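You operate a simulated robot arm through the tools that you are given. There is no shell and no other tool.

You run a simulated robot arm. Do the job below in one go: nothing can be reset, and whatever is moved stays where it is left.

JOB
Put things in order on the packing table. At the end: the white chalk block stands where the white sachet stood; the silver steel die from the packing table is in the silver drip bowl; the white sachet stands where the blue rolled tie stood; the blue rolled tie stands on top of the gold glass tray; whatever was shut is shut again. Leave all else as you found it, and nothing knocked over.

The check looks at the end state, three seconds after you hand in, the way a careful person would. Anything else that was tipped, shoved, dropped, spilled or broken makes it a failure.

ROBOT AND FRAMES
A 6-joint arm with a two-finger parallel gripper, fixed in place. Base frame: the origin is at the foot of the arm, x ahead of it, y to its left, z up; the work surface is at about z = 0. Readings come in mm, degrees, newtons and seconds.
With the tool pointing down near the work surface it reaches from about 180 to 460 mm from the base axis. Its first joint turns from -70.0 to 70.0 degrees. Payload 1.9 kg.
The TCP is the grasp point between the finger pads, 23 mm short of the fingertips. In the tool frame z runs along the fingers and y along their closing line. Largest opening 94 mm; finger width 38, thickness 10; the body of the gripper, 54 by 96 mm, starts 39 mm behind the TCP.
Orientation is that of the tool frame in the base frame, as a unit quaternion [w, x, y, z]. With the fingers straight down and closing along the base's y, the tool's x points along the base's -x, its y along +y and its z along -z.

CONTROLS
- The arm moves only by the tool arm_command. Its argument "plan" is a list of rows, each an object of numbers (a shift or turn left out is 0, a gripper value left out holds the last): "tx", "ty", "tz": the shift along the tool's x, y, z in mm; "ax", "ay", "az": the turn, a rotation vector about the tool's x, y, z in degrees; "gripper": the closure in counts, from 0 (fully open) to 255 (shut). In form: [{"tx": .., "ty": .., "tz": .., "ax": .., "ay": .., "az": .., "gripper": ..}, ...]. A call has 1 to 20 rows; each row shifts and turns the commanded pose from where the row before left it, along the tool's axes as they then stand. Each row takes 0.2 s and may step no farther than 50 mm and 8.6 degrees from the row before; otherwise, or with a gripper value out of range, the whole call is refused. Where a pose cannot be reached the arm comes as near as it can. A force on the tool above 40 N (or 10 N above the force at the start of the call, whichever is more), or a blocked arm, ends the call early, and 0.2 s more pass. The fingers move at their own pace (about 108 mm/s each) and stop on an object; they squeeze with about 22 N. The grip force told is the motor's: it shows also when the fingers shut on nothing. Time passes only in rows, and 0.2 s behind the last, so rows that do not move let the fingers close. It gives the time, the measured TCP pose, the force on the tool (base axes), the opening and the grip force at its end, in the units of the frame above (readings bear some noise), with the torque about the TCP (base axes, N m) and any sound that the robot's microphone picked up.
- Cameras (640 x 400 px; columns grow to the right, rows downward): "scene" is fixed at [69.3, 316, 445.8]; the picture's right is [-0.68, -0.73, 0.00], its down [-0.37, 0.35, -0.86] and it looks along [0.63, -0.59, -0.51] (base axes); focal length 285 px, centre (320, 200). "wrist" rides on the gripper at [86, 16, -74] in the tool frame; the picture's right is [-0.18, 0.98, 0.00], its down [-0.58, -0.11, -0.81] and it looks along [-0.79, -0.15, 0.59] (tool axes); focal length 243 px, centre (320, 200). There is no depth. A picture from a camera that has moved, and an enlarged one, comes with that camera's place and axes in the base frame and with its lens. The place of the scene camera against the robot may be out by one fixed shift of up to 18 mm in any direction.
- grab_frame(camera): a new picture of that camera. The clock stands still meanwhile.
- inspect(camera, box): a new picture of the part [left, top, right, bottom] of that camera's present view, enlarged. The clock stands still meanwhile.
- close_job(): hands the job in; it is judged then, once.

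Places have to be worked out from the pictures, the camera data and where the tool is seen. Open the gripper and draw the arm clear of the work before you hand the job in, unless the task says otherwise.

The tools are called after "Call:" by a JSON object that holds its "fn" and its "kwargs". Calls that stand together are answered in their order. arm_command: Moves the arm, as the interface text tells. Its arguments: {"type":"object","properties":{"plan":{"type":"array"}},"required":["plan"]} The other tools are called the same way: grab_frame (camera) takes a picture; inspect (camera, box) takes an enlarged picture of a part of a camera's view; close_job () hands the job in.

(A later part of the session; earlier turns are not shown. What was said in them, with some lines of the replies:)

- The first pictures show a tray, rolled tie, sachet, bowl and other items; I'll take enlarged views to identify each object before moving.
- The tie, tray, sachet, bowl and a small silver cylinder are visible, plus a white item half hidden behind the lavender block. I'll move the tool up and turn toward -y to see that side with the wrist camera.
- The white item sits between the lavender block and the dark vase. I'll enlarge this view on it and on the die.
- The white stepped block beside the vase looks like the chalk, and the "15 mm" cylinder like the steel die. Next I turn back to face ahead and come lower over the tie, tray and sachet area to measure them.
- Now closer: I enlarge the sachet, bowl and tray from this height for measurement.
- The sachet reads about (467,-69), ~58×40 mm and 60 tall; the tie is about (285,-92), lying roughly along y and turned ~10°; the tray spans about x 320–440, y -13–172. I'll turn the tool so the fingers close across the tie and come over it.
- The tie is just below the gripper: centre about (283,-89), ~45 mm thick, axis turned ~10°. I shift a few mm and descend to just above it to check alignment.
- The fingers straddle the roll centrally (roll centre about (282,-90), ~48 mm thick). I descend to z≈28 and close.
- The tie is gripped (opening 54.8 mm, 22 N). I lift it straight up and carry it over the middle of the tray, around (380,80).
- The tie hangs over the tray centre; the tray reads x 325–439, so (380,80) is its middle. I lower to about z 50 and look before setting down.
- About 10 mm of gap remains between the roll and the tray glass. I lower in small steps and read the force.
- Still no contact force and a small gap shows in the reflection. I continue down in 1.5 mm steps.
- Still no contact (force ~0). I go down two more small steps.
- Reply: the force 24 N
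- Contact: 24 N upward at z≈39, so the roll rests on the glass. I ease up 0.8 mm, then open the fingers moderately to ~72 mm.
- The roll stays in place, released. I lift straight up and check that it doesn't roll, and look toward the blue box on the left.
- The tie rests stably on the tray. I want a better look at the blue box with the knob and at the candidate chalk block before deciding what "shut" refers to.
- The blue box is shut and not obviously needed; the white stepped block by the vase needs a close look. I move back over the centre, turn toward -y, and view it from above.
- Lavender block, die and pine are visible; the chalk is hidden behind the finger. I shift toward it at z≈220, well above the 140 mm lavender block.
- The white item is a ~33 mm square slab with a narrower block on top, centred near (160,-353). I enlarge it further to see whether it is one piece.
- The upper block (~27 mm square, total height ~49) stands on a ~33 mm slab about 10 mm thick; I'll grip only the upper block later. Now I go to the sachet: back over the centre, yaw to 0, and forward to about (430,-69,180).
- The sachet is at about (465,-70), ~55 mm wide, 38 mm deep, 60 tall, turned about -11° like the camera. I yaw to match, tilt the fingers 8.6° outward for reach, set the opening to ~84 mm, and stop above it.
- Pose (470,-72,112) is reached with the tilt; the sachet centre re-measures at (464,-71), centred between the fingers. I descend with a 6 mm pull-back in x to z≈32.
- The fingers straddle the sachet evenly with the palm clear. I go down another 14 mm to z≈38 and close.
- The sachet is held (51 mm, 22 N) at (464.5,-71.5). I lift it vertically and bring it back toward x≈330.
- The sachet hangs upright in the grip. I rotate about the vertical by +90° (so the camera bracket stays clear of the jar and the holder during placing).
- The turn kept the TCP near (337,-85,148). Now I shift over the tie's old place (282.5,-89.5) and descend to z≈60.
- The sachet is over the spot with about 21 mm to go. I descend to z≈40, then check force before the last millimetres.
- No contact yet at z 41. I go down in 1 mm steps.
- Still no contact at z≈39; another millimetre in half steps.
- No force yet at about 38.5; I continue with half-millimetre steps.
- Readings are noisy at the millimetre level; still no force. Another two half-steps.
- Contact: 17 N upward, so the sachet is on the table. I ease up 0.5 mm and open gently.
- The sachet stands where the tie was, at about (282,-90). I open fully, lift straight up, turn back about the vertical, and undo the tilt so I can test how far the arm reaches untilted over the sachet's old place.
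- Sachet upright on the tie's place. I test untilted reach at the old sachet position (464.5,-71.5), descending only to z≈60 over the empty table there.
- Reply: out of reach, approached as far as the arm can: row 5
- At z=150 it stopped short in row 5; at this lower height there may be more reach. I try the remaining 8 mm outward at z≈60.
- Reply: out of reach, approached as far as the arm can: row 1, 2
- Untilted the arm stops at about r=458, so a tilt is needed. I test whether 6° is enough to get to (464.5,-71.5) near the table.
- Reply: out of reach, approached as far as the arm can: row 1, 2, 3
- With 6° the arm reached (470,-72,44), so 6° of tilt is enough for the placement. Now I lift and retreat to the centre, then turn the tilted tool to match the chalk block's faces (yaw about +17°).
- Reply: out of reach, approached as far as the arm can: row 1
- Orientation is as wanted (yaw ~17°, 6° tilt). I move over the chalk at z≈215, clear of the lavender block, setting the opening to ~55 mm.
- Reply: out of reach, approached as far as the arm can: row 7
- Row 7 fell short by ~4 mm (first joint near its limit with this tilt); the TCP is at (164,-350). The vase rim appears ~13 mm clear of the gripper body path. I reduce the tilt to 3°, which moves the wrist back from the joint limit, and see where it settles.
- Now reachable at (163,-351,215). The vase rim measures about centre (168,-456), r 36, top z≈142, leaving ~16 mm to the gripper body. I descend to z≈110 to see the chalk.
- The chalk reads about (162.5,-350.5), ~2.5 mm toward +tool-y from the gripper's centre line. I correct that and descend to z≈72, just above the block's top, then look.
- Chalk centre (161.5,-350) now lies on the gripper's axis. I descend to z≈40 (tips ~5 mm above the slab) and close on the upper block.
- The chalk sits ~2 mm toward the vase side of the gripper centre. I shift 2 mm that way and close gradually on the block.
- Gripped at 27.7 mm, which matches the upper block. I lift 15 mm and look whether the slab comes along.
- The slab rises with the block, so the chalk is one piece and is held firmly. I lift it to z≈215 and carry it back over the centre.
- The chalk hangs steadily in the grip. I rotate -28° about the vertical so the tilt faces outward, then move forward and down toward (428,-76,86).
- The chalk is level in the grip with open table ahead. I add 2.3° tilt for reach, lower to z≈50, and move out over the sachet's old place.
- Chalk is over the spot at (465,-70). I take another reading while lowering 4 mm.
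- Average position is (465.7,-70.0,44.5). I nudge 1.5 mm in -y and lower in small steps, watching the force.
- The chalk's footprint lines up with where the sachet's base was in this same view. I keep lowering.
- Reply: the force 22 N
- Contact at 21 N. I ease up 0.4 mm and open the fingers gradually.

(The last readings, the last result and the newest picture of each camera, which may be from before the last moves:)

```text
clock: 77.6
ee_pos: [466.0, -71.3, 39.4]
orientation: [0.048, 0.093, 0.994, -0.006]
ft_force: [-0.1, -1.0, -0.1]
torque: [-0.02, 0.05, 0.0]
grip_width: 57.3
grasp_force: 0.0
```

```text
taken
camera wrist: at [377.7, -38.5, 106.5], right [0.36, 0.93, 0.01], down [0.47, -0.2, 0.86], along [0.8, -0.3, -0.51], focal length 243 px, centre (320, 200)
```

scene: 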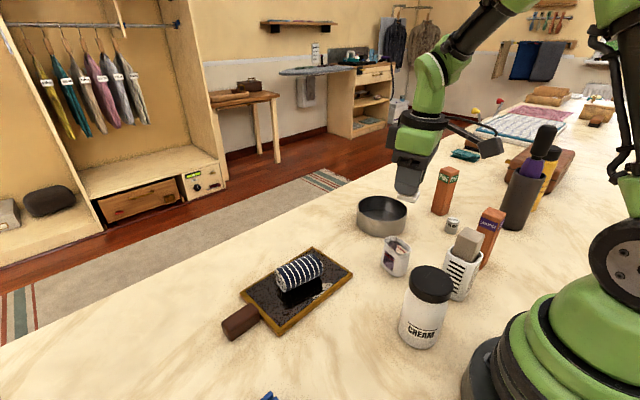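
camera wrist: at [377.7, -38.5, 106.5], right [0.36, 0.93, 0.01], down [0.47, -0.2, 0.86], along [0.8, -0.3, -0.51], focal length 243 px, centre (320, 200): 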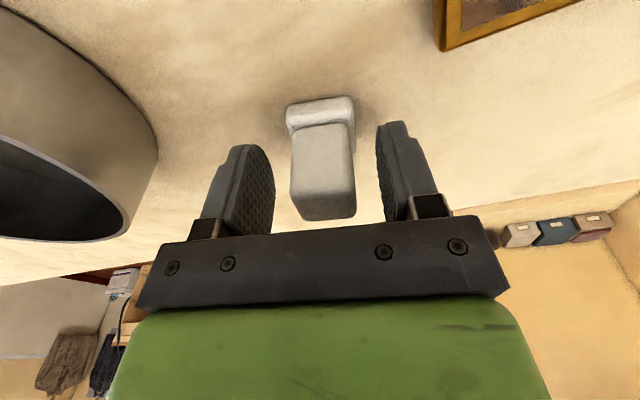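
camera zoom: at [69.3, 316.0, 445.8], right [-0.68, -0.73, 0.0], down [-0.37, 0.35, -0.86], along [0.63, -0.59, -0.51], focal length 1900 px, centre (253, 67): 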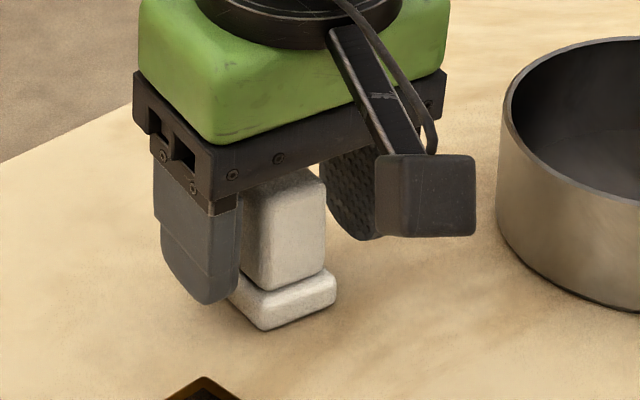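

The chalk stands upright at about (467,-70), within a few mm of the sachet's old centre. I lift straight up, retreat, remove the tilt and turn toward the die (yaw about -80°, which keeps the camera bracket clear of lavender and pine).

Call:
{"fn": "arm_command", "kwargs": {"plan": [{"tx": -1, "tz": -10}, {"tx": -1.9, "tz": -19.9}, {"tx": -1.9, "tz": -19.9}, {"tx": -1.9, "tz": -19.9}, {"tx": 32.2, "ty": -9.6, "tz": -30.2}, {"tx": 32.2, "ty": -9.6, "tz": -30.2}, {"tx": 32.2, "ty": -9.6, "tz": -30.2}, {"tx": 32.2, "ty": -9.6, "tz": -30.2}, {"ay": 5.4}, {}]}}

Call:
{"fn": "arm_command", "kwargs": {"plan": [{"az": 8.5}, {"az": 8.5}, {"az": 8.5}, {"az": 8.5}, {"az": 8.5}, {"az": 8.5}, {"az": 8.5}, {"az": 8.5}, {"az": 1.3}, {}]}}

Call:
{"fn": "grab_frame", "kwargs": {"camera": "scene"}}

Call:
{"fn": "grab_frame", "kwargs": {"camera": "wrist"}}

```text
clock: 79.8
ee_pos: [322.4, -84.0, 218.6]
orientation: [0.0, 0.093, 0.996, -0.001]
ft_force: [-0.2, -0.1, 0.0]
torque: [0.03, 0.01, 0.01]
grip_width: 57.5
grasp_force: 0.1
```

```text
clock: 82.0
ee_pos: [322.8, -82.9, 218.8]
orientation: [0.002, 0.644, 0.765, 0.0]
ft_force: [-0.5, 0.8, 0.7]
torque: [0.0, 0.0, 0.01]
grip_width: 57.2
grasp_force: 0.1
```

```text
taken
```

scene: 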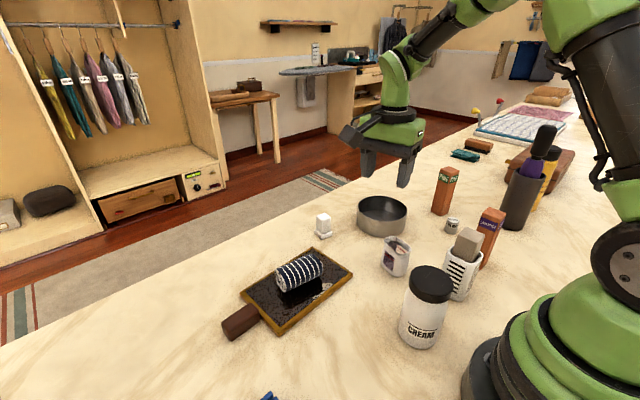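

```text
taken
camera wrist: at [323.4, 4.7, 293.3], right [1.0, -0.01, 0.0], down [-0.01, -0.59, 0.81], along [-0.01, -0.81, -0.59], focal length 243 px, centre (320, 200)
```

wrist: 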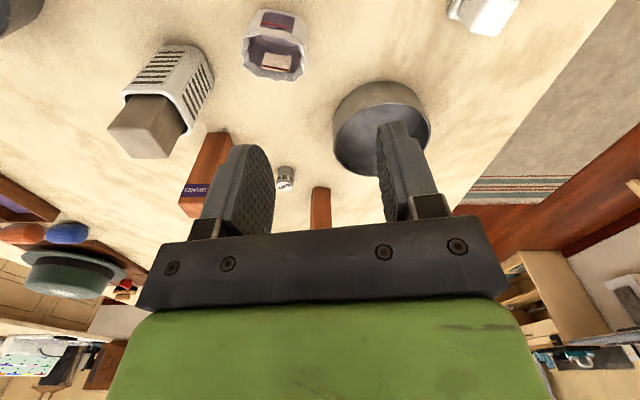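

Chalk and sachet both stand well. The die is seen at image (285,178); I move over it at z≈155 with ~50 mm opening.

Call:
{"fn": "arm_command", "kwargs": {"plan": [{"tx": -35.9, "ty": -16.5, "tz": 10.8, "gripper": 119}, {"tx": -35.9, "ty": -16.5, "tz": 10.8}, {"tx": -35.9, "ty": -16.5, "tz": 10.8}, {"tx": -35.9, "ty": -16.5, "tz": 10.8}, {"tx": -35.9, "ty": -16.5, "tz": 10.8}, {"tx": -35.9, "ty": -16.5, "tz": 10.8}, {}]}}

Call:
{"fn": "grab_frame", "kwargs": {"camera": "wrist"}}

Call:
{"fn": "inspect", "kwargs": {"camera": "wrist", "box": [240, 0, 400, 120]}}

Call:
{"fn": "inspect", "kwargs": {"camera": "scene", "box": [400, 130, 540, 260]}}

```text
clock: 83.6
ee_pos: [260.4, -312.6, 153.8]
orientation: [0.0, 0.643, 0.766, -0.001]
ft_force: [-0.2, 0.7, -0.3]
torque: [0.04, 0.0, 0.0]
grip_width: 50.3
grasp_force: 0.1
```

```text
taken
camera wrist: at [261.2, -226.0, 229.3], right [1.0, -0.01, 0.0], down [-0.01, -0.59, 0.81], along [-0.01, -0.81, -0.59], focal length 243 px, centre (320, 200)
```

wrist: 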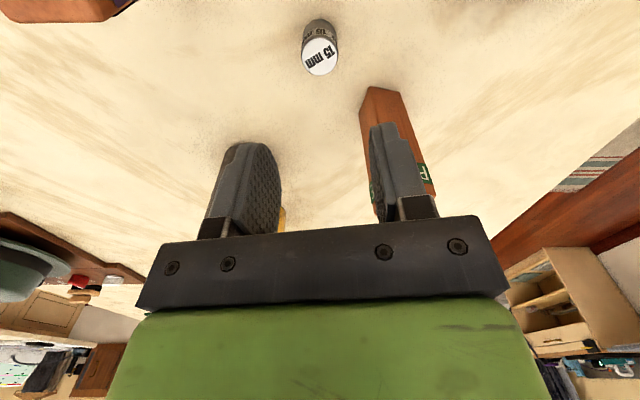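

```text
3.33 times, centred on (320, 60) of wrist
camera zoom: at [261.2, -226.0, 229.3], right [1.0, -0.01, 0.0], down [-0.01, -0.59, 0.81], along [-0.01, -0.81, -0.59], focal length 809 px, centre (320, 667)
```

zoom: 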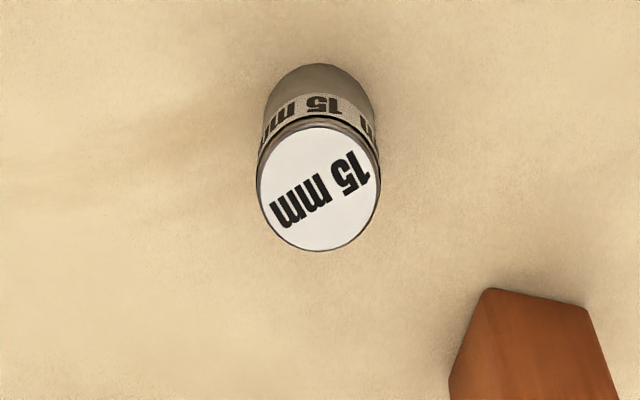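

```text
3.08 times, centred on (470, 195) of scene
camera zoom: at [69.3, 316.0, 445.8], right [-0.68, -0.73, 0.0], down [-0.37, 0.35, -0.86], along [0.63, -0.59, -0.51], focal length 877 px, centre (-142, 215)
```

zoom: 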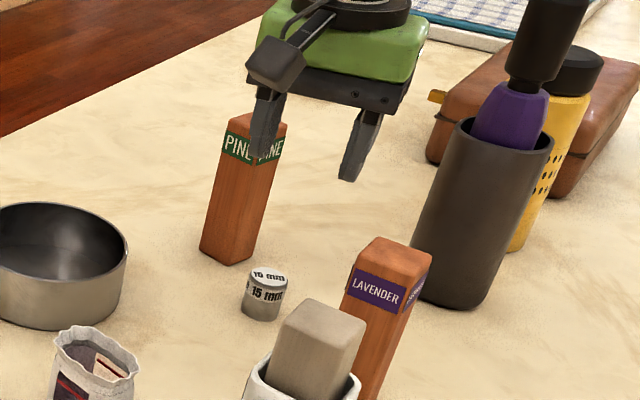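

The die (29 mm across, ~29 tall) is at (260,-312.5), right under the gripper; pine is ~23 mm clear. I descend to z≈29 and close.

Call:
{"fn": "arm_command", "kwargs": {"plan": [{"tz": 30}, {"tz": 30}, {"tz": 25}, {"tz": 15}, {}]}}

Call:
{"fn": "grab_frame", "kwargs": {"camera": "wrist"}}

Call:
{"fn": "inspect", "kwargs": {"camera": "scene", "box": [400, 150, 520, 260]}}

```text
clock: 84.8
ee_pos: [260.6, -311.5, 53.6]
orientation: [0.001, 0.643, 0.766, 0.0]
ft_force: [0.6, -0.3, -0.4]
torque: [0.0, 0.01, -0.03]
grip_width: 50.2
grasp_force: 0.0
```

```text
taken
camera wrist: at [261.8, -223.8, 128.5], right [1.0, -0.01, 0.0], down [-0.01, -0.59, 0.81], along [-0.01, -0.81, -0.59], focal length 243 px, centre (320, 200)
```

wrist: 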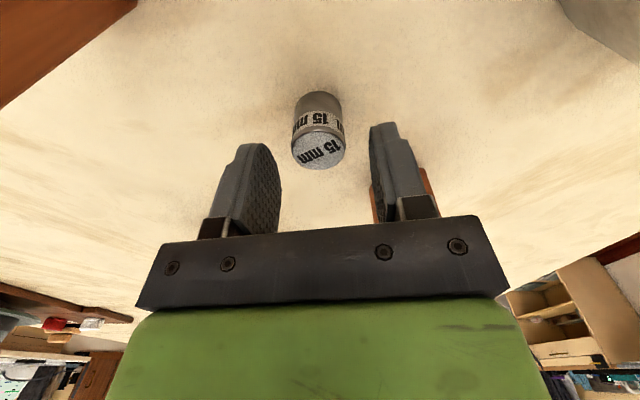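

```text
3.64 times, centred on (460, 205) of scene
camera zoom: at [69.3, 316.0, 445.8], right [-0.68, -0.73, 0.0], down [-0.37, 0.35, -0.86], along [0.63, -0.59, -0.51], focal length 1037 px, centre (-189, 182)
```

zoom: 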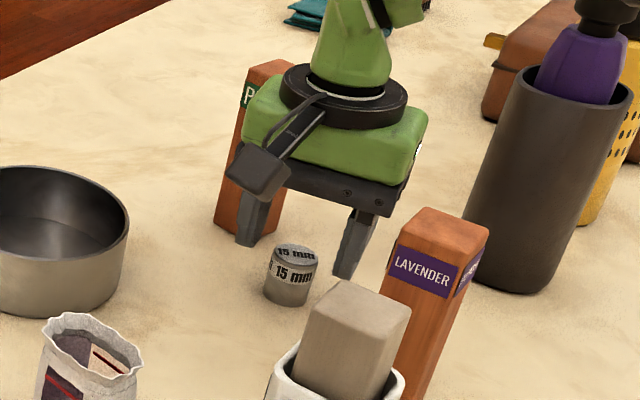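

The die is centred between the fingers. I descend the last 25 mm and close on it.

Call:
{"fn": "arm_command", "kwargs": {"plan": [{"ty": -1, "tx": -1, "tz": 12}, {"tz": 9}, {"tz": 4}, {}, {"gripper": 150}, {"gripper": 170}, {"gripper": 255}, {"gripper": 255}, {"gripper": 255}]}}

Call:
{"fn": "grab_frame", "kwargs": {"camera": "wrist"}}

```text
clock: 86.8
ee_pos: [260.6, -313.7, 28.6]
orientation: [0.001, 0.644, 0.765, -0.002]
ft_force: [-0.5, -0.9, -0.2]
torque: [-0.05, 0.01, 0.02]
grip_width: 27.4
grasp_force: 21.9
```

```text
taken
camera wrist: at [262.1, -226.4, 103.9], right [1.0, -0.01, 0.0], down [-0.01, -0.59, 0.81], along [-0.01, -0.81, -0.59], focal length 243 px, centre (320, 200)
```

wrist: 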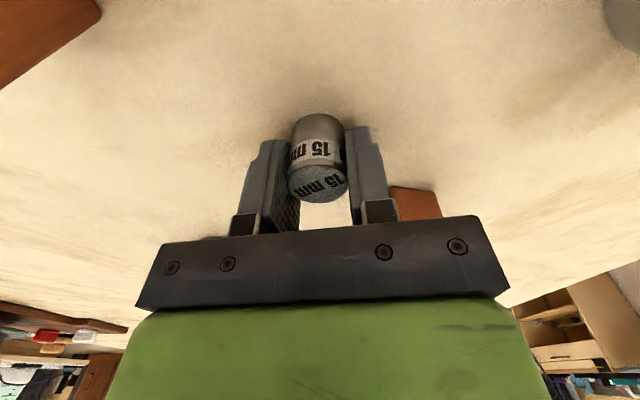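

The die is gripped (27.4 mm). I lift it to z≈148 and carry it toward the bowl at about (390,-208).

Call:
{"fn": "arm_command", "kwargs": {"plan": [{"tz": -10, "gripper": 255}, {"tz": -30}, {"tz": -40}, {"tz": -40}, {"tx": 20.3, "ty": 36.5}, {"tx": 20.3, "ty": 36.5}, {"tx": 20.3, "ty": 36.5}, {"tx": 20.3, "ty": 36.5}, {}, {}]}}

Call:
{"fn": "grab_frame", "kwargs": {"camera": "wrist"}}

Call:
{"fn": "grab_frame", "kwargs": {"camera": "scene"}}

```text
clock: 89.0
ee_pos: [390.9, -206.6, 145.5]
orientation: [0.001, 0.644, 0.765, -0.002]
ft_force: [0.3, 0.8, -1.4]
torque: [-0.03, 0.0, 0.01]
grip_width: 27.0
grasp_force: 22.2
```

```text
taken
camera wrist: at [392.4, -119.0, 221.0], right [1.0, -0.01, 0.0], down [-0.01, -0.59, 0.81], along [-0.01, -0.81, -0.59], focal length 243 px, centre (320, 200)
```

wrist: 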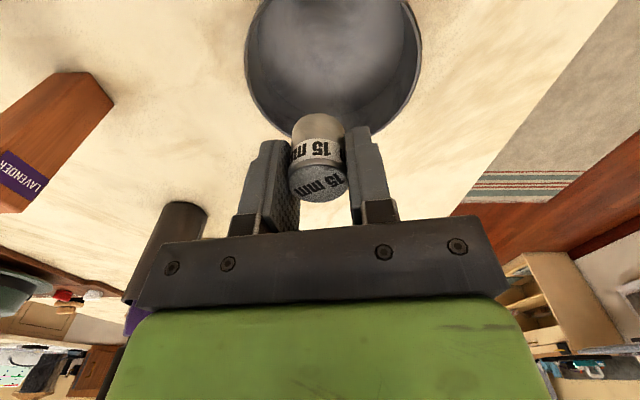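

```text
taken
```

scene: 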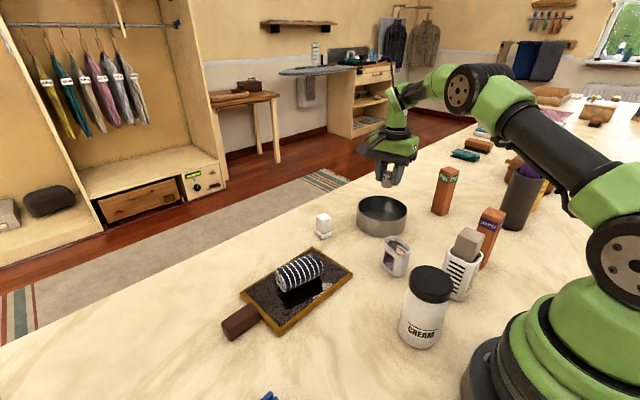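

The bowl rim measures as centre (398,-209), radius ~61. I shift 5 mm and lower the die into the bowl to about 15 mm above its floor.

Call:
{"fn": "arm_command", "kwargs": {"plan": [{"tx": -1.8, "ty": 4.8, "gripper": 255}, {"tz": 25}, {"tz": 25}, {"tz": 25}, {"tz": 20}, {}, {}]}}

Call:
{"fn": "grab_frame", "kwargs": {"camera": "wrist"}}

Call:
{"fn": "inspect", "kwargs": {"camera": "scene", "box": [320, 150, 450, 260]}}

```text
clock: 90.6
ee_pos: [395.1, -208.0, 53.3]
orientation: [0.002, 0.644, 0.765, -0.001]
ft_force: [-0.1, -0.3, -1.7]
torque: [-0.03, -0.01, 0.02]
grip_width: 27.0
grasp_force: 22.0
```

```text
taken
camera wrist: at [395.8, -120.3, 128.4], right [1.0, -0.01, 0.0], down [-0.01, -0.59, 0.81], along [-0.01, -0.81, -0.59], focal length 243 px, centre (320, 200)
```

wrist: 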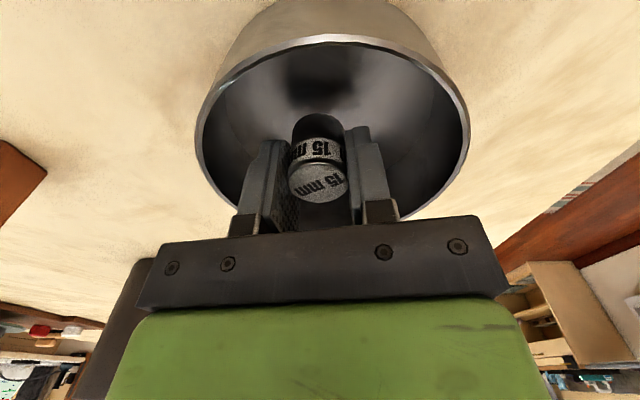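

```text
3.64 times, centred on (385, 205) of scene
camera zoom: at [69.3, 316.0, 445.8], right [-0.68, -0.73, 0.0], down [-0.37, 0.35, -0.86], along [0.63, -0.59, -0.51], focal length 1037 px, centre (84, 182)
```

zoom: 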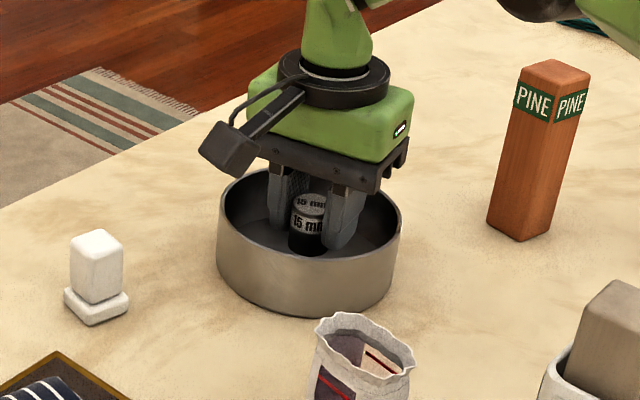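

The die is well inside the bowl with clearance all round. I lower further and feel for the floor.

Call:
{"fn": "arm_command", "kwargs": {"plan": [{"tz": 8, "gripper": 255}, {"tz": 6}, {"tz": 2}, {}]}}

Call:
{"fn": "arm_command", "kwargs": {"plan": [{"tz": 1, "gripper": 255}, {"tz": 1}, {}]}}

```text
clock: 91.6
ee_pos: [396.7, -208.6, 37.7]
orientation: [0.001, 0.642, 0.766, -0.001]
ft_force: [0.0, 0.9, -1.9]
torque: [0.0, 0.01, -0.01]
grip_width: 27.2
grasp_force: 22.2
```

```text
clock: 92.4
ee_pos: [396.6, -209.8, 35.3]
orientation: [0.002, 0.643, 0.766, -0.002]
ft_force: [-0.1, -0.1, -1.7]
torque: [-0.04, -0.05, 0.02]
grip_width: 27.1
grasp_force: 22.0
```

No contact yet (z≈35.3, force still the die's weight). I continue in 0.8 mm steps.

Call:
{"fn": "arm_command", "kwargs": {"plan": [{"tz": 0.8, "gripper": 255}, {"tz": 0.8}, {}]}}

Call:
{"fn": "arm_command", "kwargs": {"plan": [{"tz": 0.8, "gripper": 255}, {}]}}

```text
clock: 93.2
ee_pos: [395.5, -208.0, 34.4]
orientation: [0.002, 0.643, 0.766, -0.002]
ft_force: [0.1, -0.9, 1.8]
torque: [0.02, 0.01, -0.01]
grip_width: 27.5
grasp_force: 22.3
```

```text
clock: 93.8
ee_pos: [396.1, -209.3, 33.9]
orientation: [0.002, 0.643, 0.766, -0.001]
ft_force: [-1.1, 0.5, 12.2]
torque: [0.08, 0.11, 0.03]
grip_width: 27.2
grasp_force: 22.3
```

Contact at 12 N: the die sits on the bowl's floor. I ease up 0.4 mm and open to ~45 mm.

Call:
{"fn": "arm_command", "kwargs": {"plan": [{"tz": -0.4, "gripper": 255}, {"gripper": 172}, {"gripper": 160}, {"gripper": 145}, {"gripper": 133}, {}]}}

Call:
{"fn": "grab_frame", "kwargs": {"camera": "wrist"}}

Call:
{"fn": "inspect", "kwargs": {"camera": "scene", "box": [320, 150, 450, 260]}}

```text
clock: 95.2
ee_pos: [395.6, -208.7, 33.8]
orientation: [0.002, 0.644, 0.765, -0.001]
ft_force: [0.1, 0.0, 0.3]
torque: [0.0, -0.01, 0.01]
grip_width: 45.0
grasp_force: 0.1
```

```text
taken
camera wrist: at [396.7, -121.0, 109.3], right [1.0, -0.01, 0.0], down [-0.01, -0.59, 0.81], along [-0.01, -0.81, -0.59], focal length 243 px, centre (320, 200)
```

wrist: 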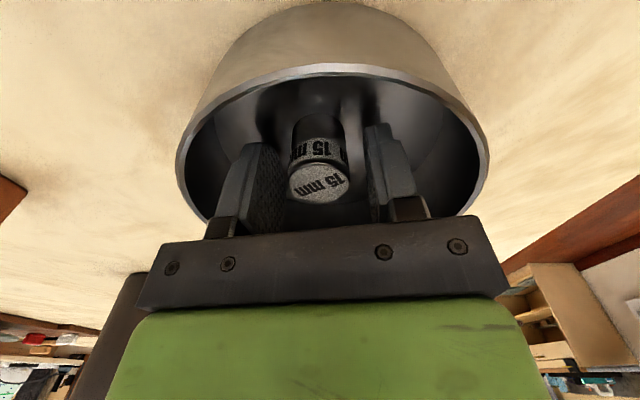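

```text
3.64 times, centred on (385, 205) of scene
camera zoom: at [69.3, 316.0, 445.8], right [-0.68, -0.73, 0.0], down [-0.37, 0.35, -0.86], along [0.63, -0.59, -0.51], focal length 1037 px, centre (84, 182)
```

zoom: 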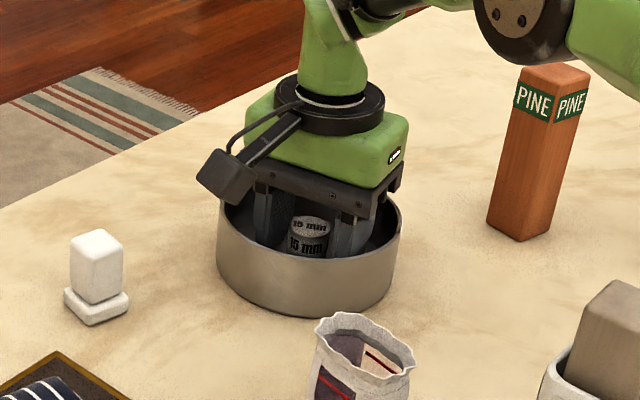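

The die stands free in the bowl. I lift straight up out of it, then retreat toward the starting pose.

Call:
{"fn": "arm_command", "kwargs": {"plan": [{"tz": -10}, {"tz": -25}, {"tz": -30}, {"tz": -35}, {"tz": -30}, {}]}}

Call:
{"fn": "grab_frame", "kwargs": {"camera": "wrist"}}

Call:
{"fn": "grab_frame", "kwargs": {"camera": "scene"}}

```text
clock: 96.6
ee_pos: [396.4, -208.2, 162.7]
orientation: [0.002, 0.643, 0.766, -0.001]
ft_force: [-0.5, -0.6, 0.0]
torque: [0.02, 0.02, -0.04]
grip_width: 45.1
grasp_force: 0.1
```

```text
taken
camera wrist: at [397.3, -121.3, 237.9], right [1.0, -0.01, 0.0], down [-0.01, -0.59, 0.81], along [-0.01, -0.81, -0.59], focal length 243 px, centre (320, 200)
```

wrist: 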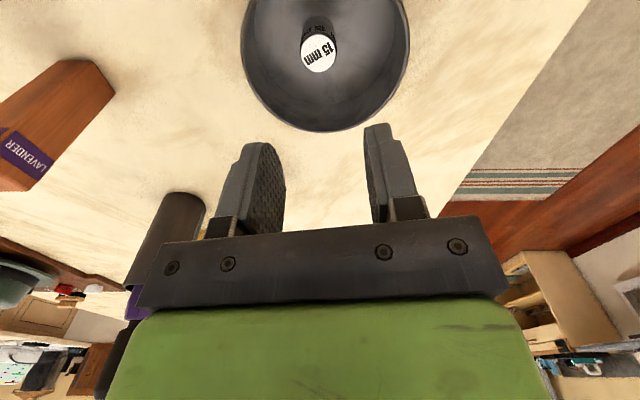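

```text
taken
```

scene: 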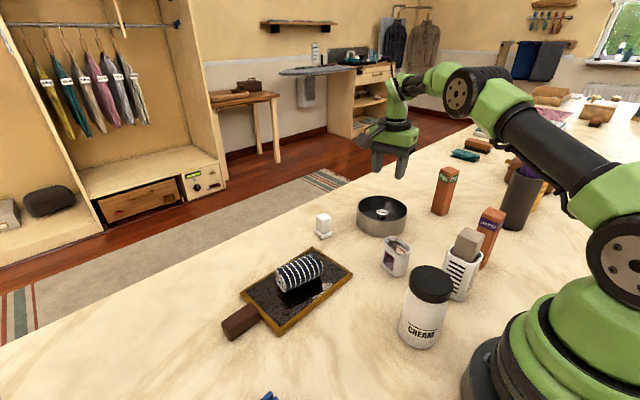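

The die lies upright in the bowl. I withdraw the arm up and back to the starting pose with the gripper open, then check everything.

Call:
{"fn": "arm_command", "kwargs": {"plan": [{"tx": 24.2, "ty": -21.5, "tz": -25}, {"tx": 24.2, "ty": -21.5, "tz": -25, "gripper": 0}, {"tx": 24.2, "ty": -21.5, "tz": -25}, {"tx": 24.2, "ty": -21.5, "tz": -25}, {"tx": 24.2, "ty": -21.5, "tz": -25}, {"tx": 24.2, "ty": -21.5, "tz": -25}, {"az": -8.5}, {"az": -8.5}, {"az": -8.5}, {"az": -8.5}, {"az": -8.5}, {"az": -8.5}, {"az": -8.5}, {"az": -8.5}, {"az": -8.5}, {"az": -3.5}, {}]}}

Call:
{"fn": "grab_frame", "kwargs": {"camera": "scene"}}

Call:
{"fn": "inspect", "kwargs": {"camera": "scene", "box": [300, 190, 360, 250]}}

Call:
{"fn": "grab_frame", "kwargs": {"camera": "wrist"}}

Call:
{"fn": "inspect", "kwargs": {"camera": "wrist", "box": [80, 0, 580, 200]}}

```text
clock: 100.2
ee_pos: [243.9, -88.8, 313.2]
orientation: [0.0, 0.0, 1.0, -0.002]
ft_force: [-0.3, -1.2, 0.4]
torque: [0.03, 0.02, 0.02]
grip_width: 93.9
grasp_force: 0.1
```

```text
taken
```

scene: 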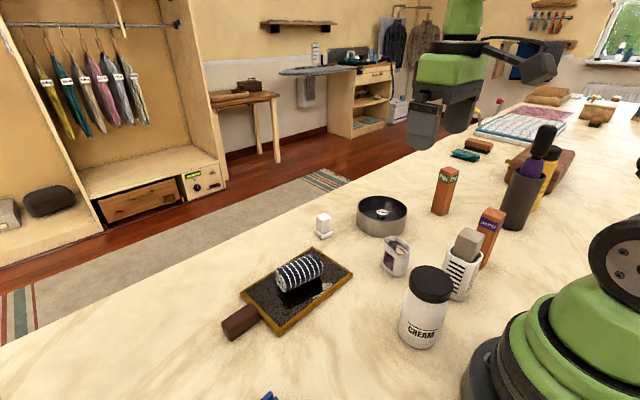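

```text
6.67 times, centred on (330, 220) of scene
camera zoom: at [69.3, 316.0, 445.8], right [-0.68, -0.73, 0.0], down [-0.37, 0.35, -0.86], along [0.63, -0.59, -0.51], focal length 1900 px, centre (253, 67)
```

zoom: 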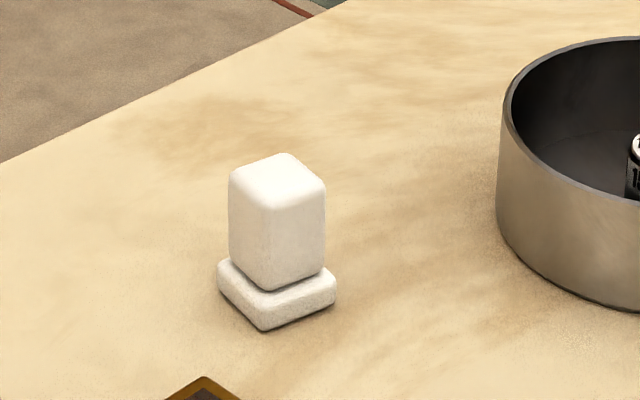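

```text
taken
camera wrist: at [157.9, -72.5, 388.6], right [0.18, 0.98, 0.0], down [0.58, -0.11, 0.81], along [0.79, -0.15, -0.59], focal length 243 px, centre (320, 200)
```

wrist: 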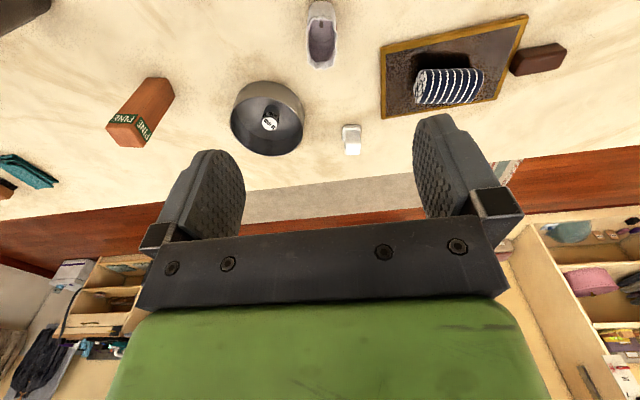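

```text
1.28 times, centred on (330, 100) of wrist
camera zoom: at [157.9, -72.5, 388.6], right [0.18, 0.98, 0.0], down [0.58, -0.11, 0.81], along [0.79, -0.15, -0.59], focal length 311 px, centre (307, 328)
```

zoom: 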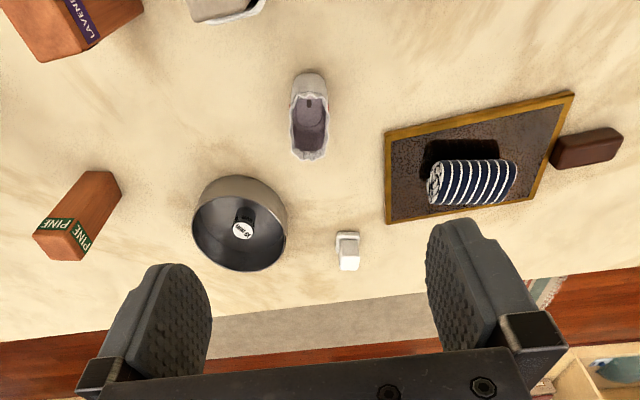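

Final check: the chalk stands on the sachet's old place, the sachet on the tie's old place, the tie lies on the tray, and the die is in the bowl. Nothing else has moved, nothing was opened, and the arm is back at its start pose with the gripper open, so I hand the job in.

Call:
{"fn": "close_job", "kwargs": {}}

```text
The job is handed in.
```

The job is handed in, and all four items were in place in the last pictures before hand-in:

- **Chalk block:** it stands upright where the sachet stood, within about 5 mm of the sachet's old centre.
- **Steel die:** the "15 mm" die stands upright in the silver drip bowl.
- **Sachet:** it stands upright where the rolled tie was, turned about 90° from how it first faced.
- **Rolled tie:** it rests on the middle of the gold glass tray.

I opened nothing, so whatever was shut stayed shut. Nothing else on the table looked moved or tipped. The arm is back near its starting pose, clear of the work, with the gripper fully open.
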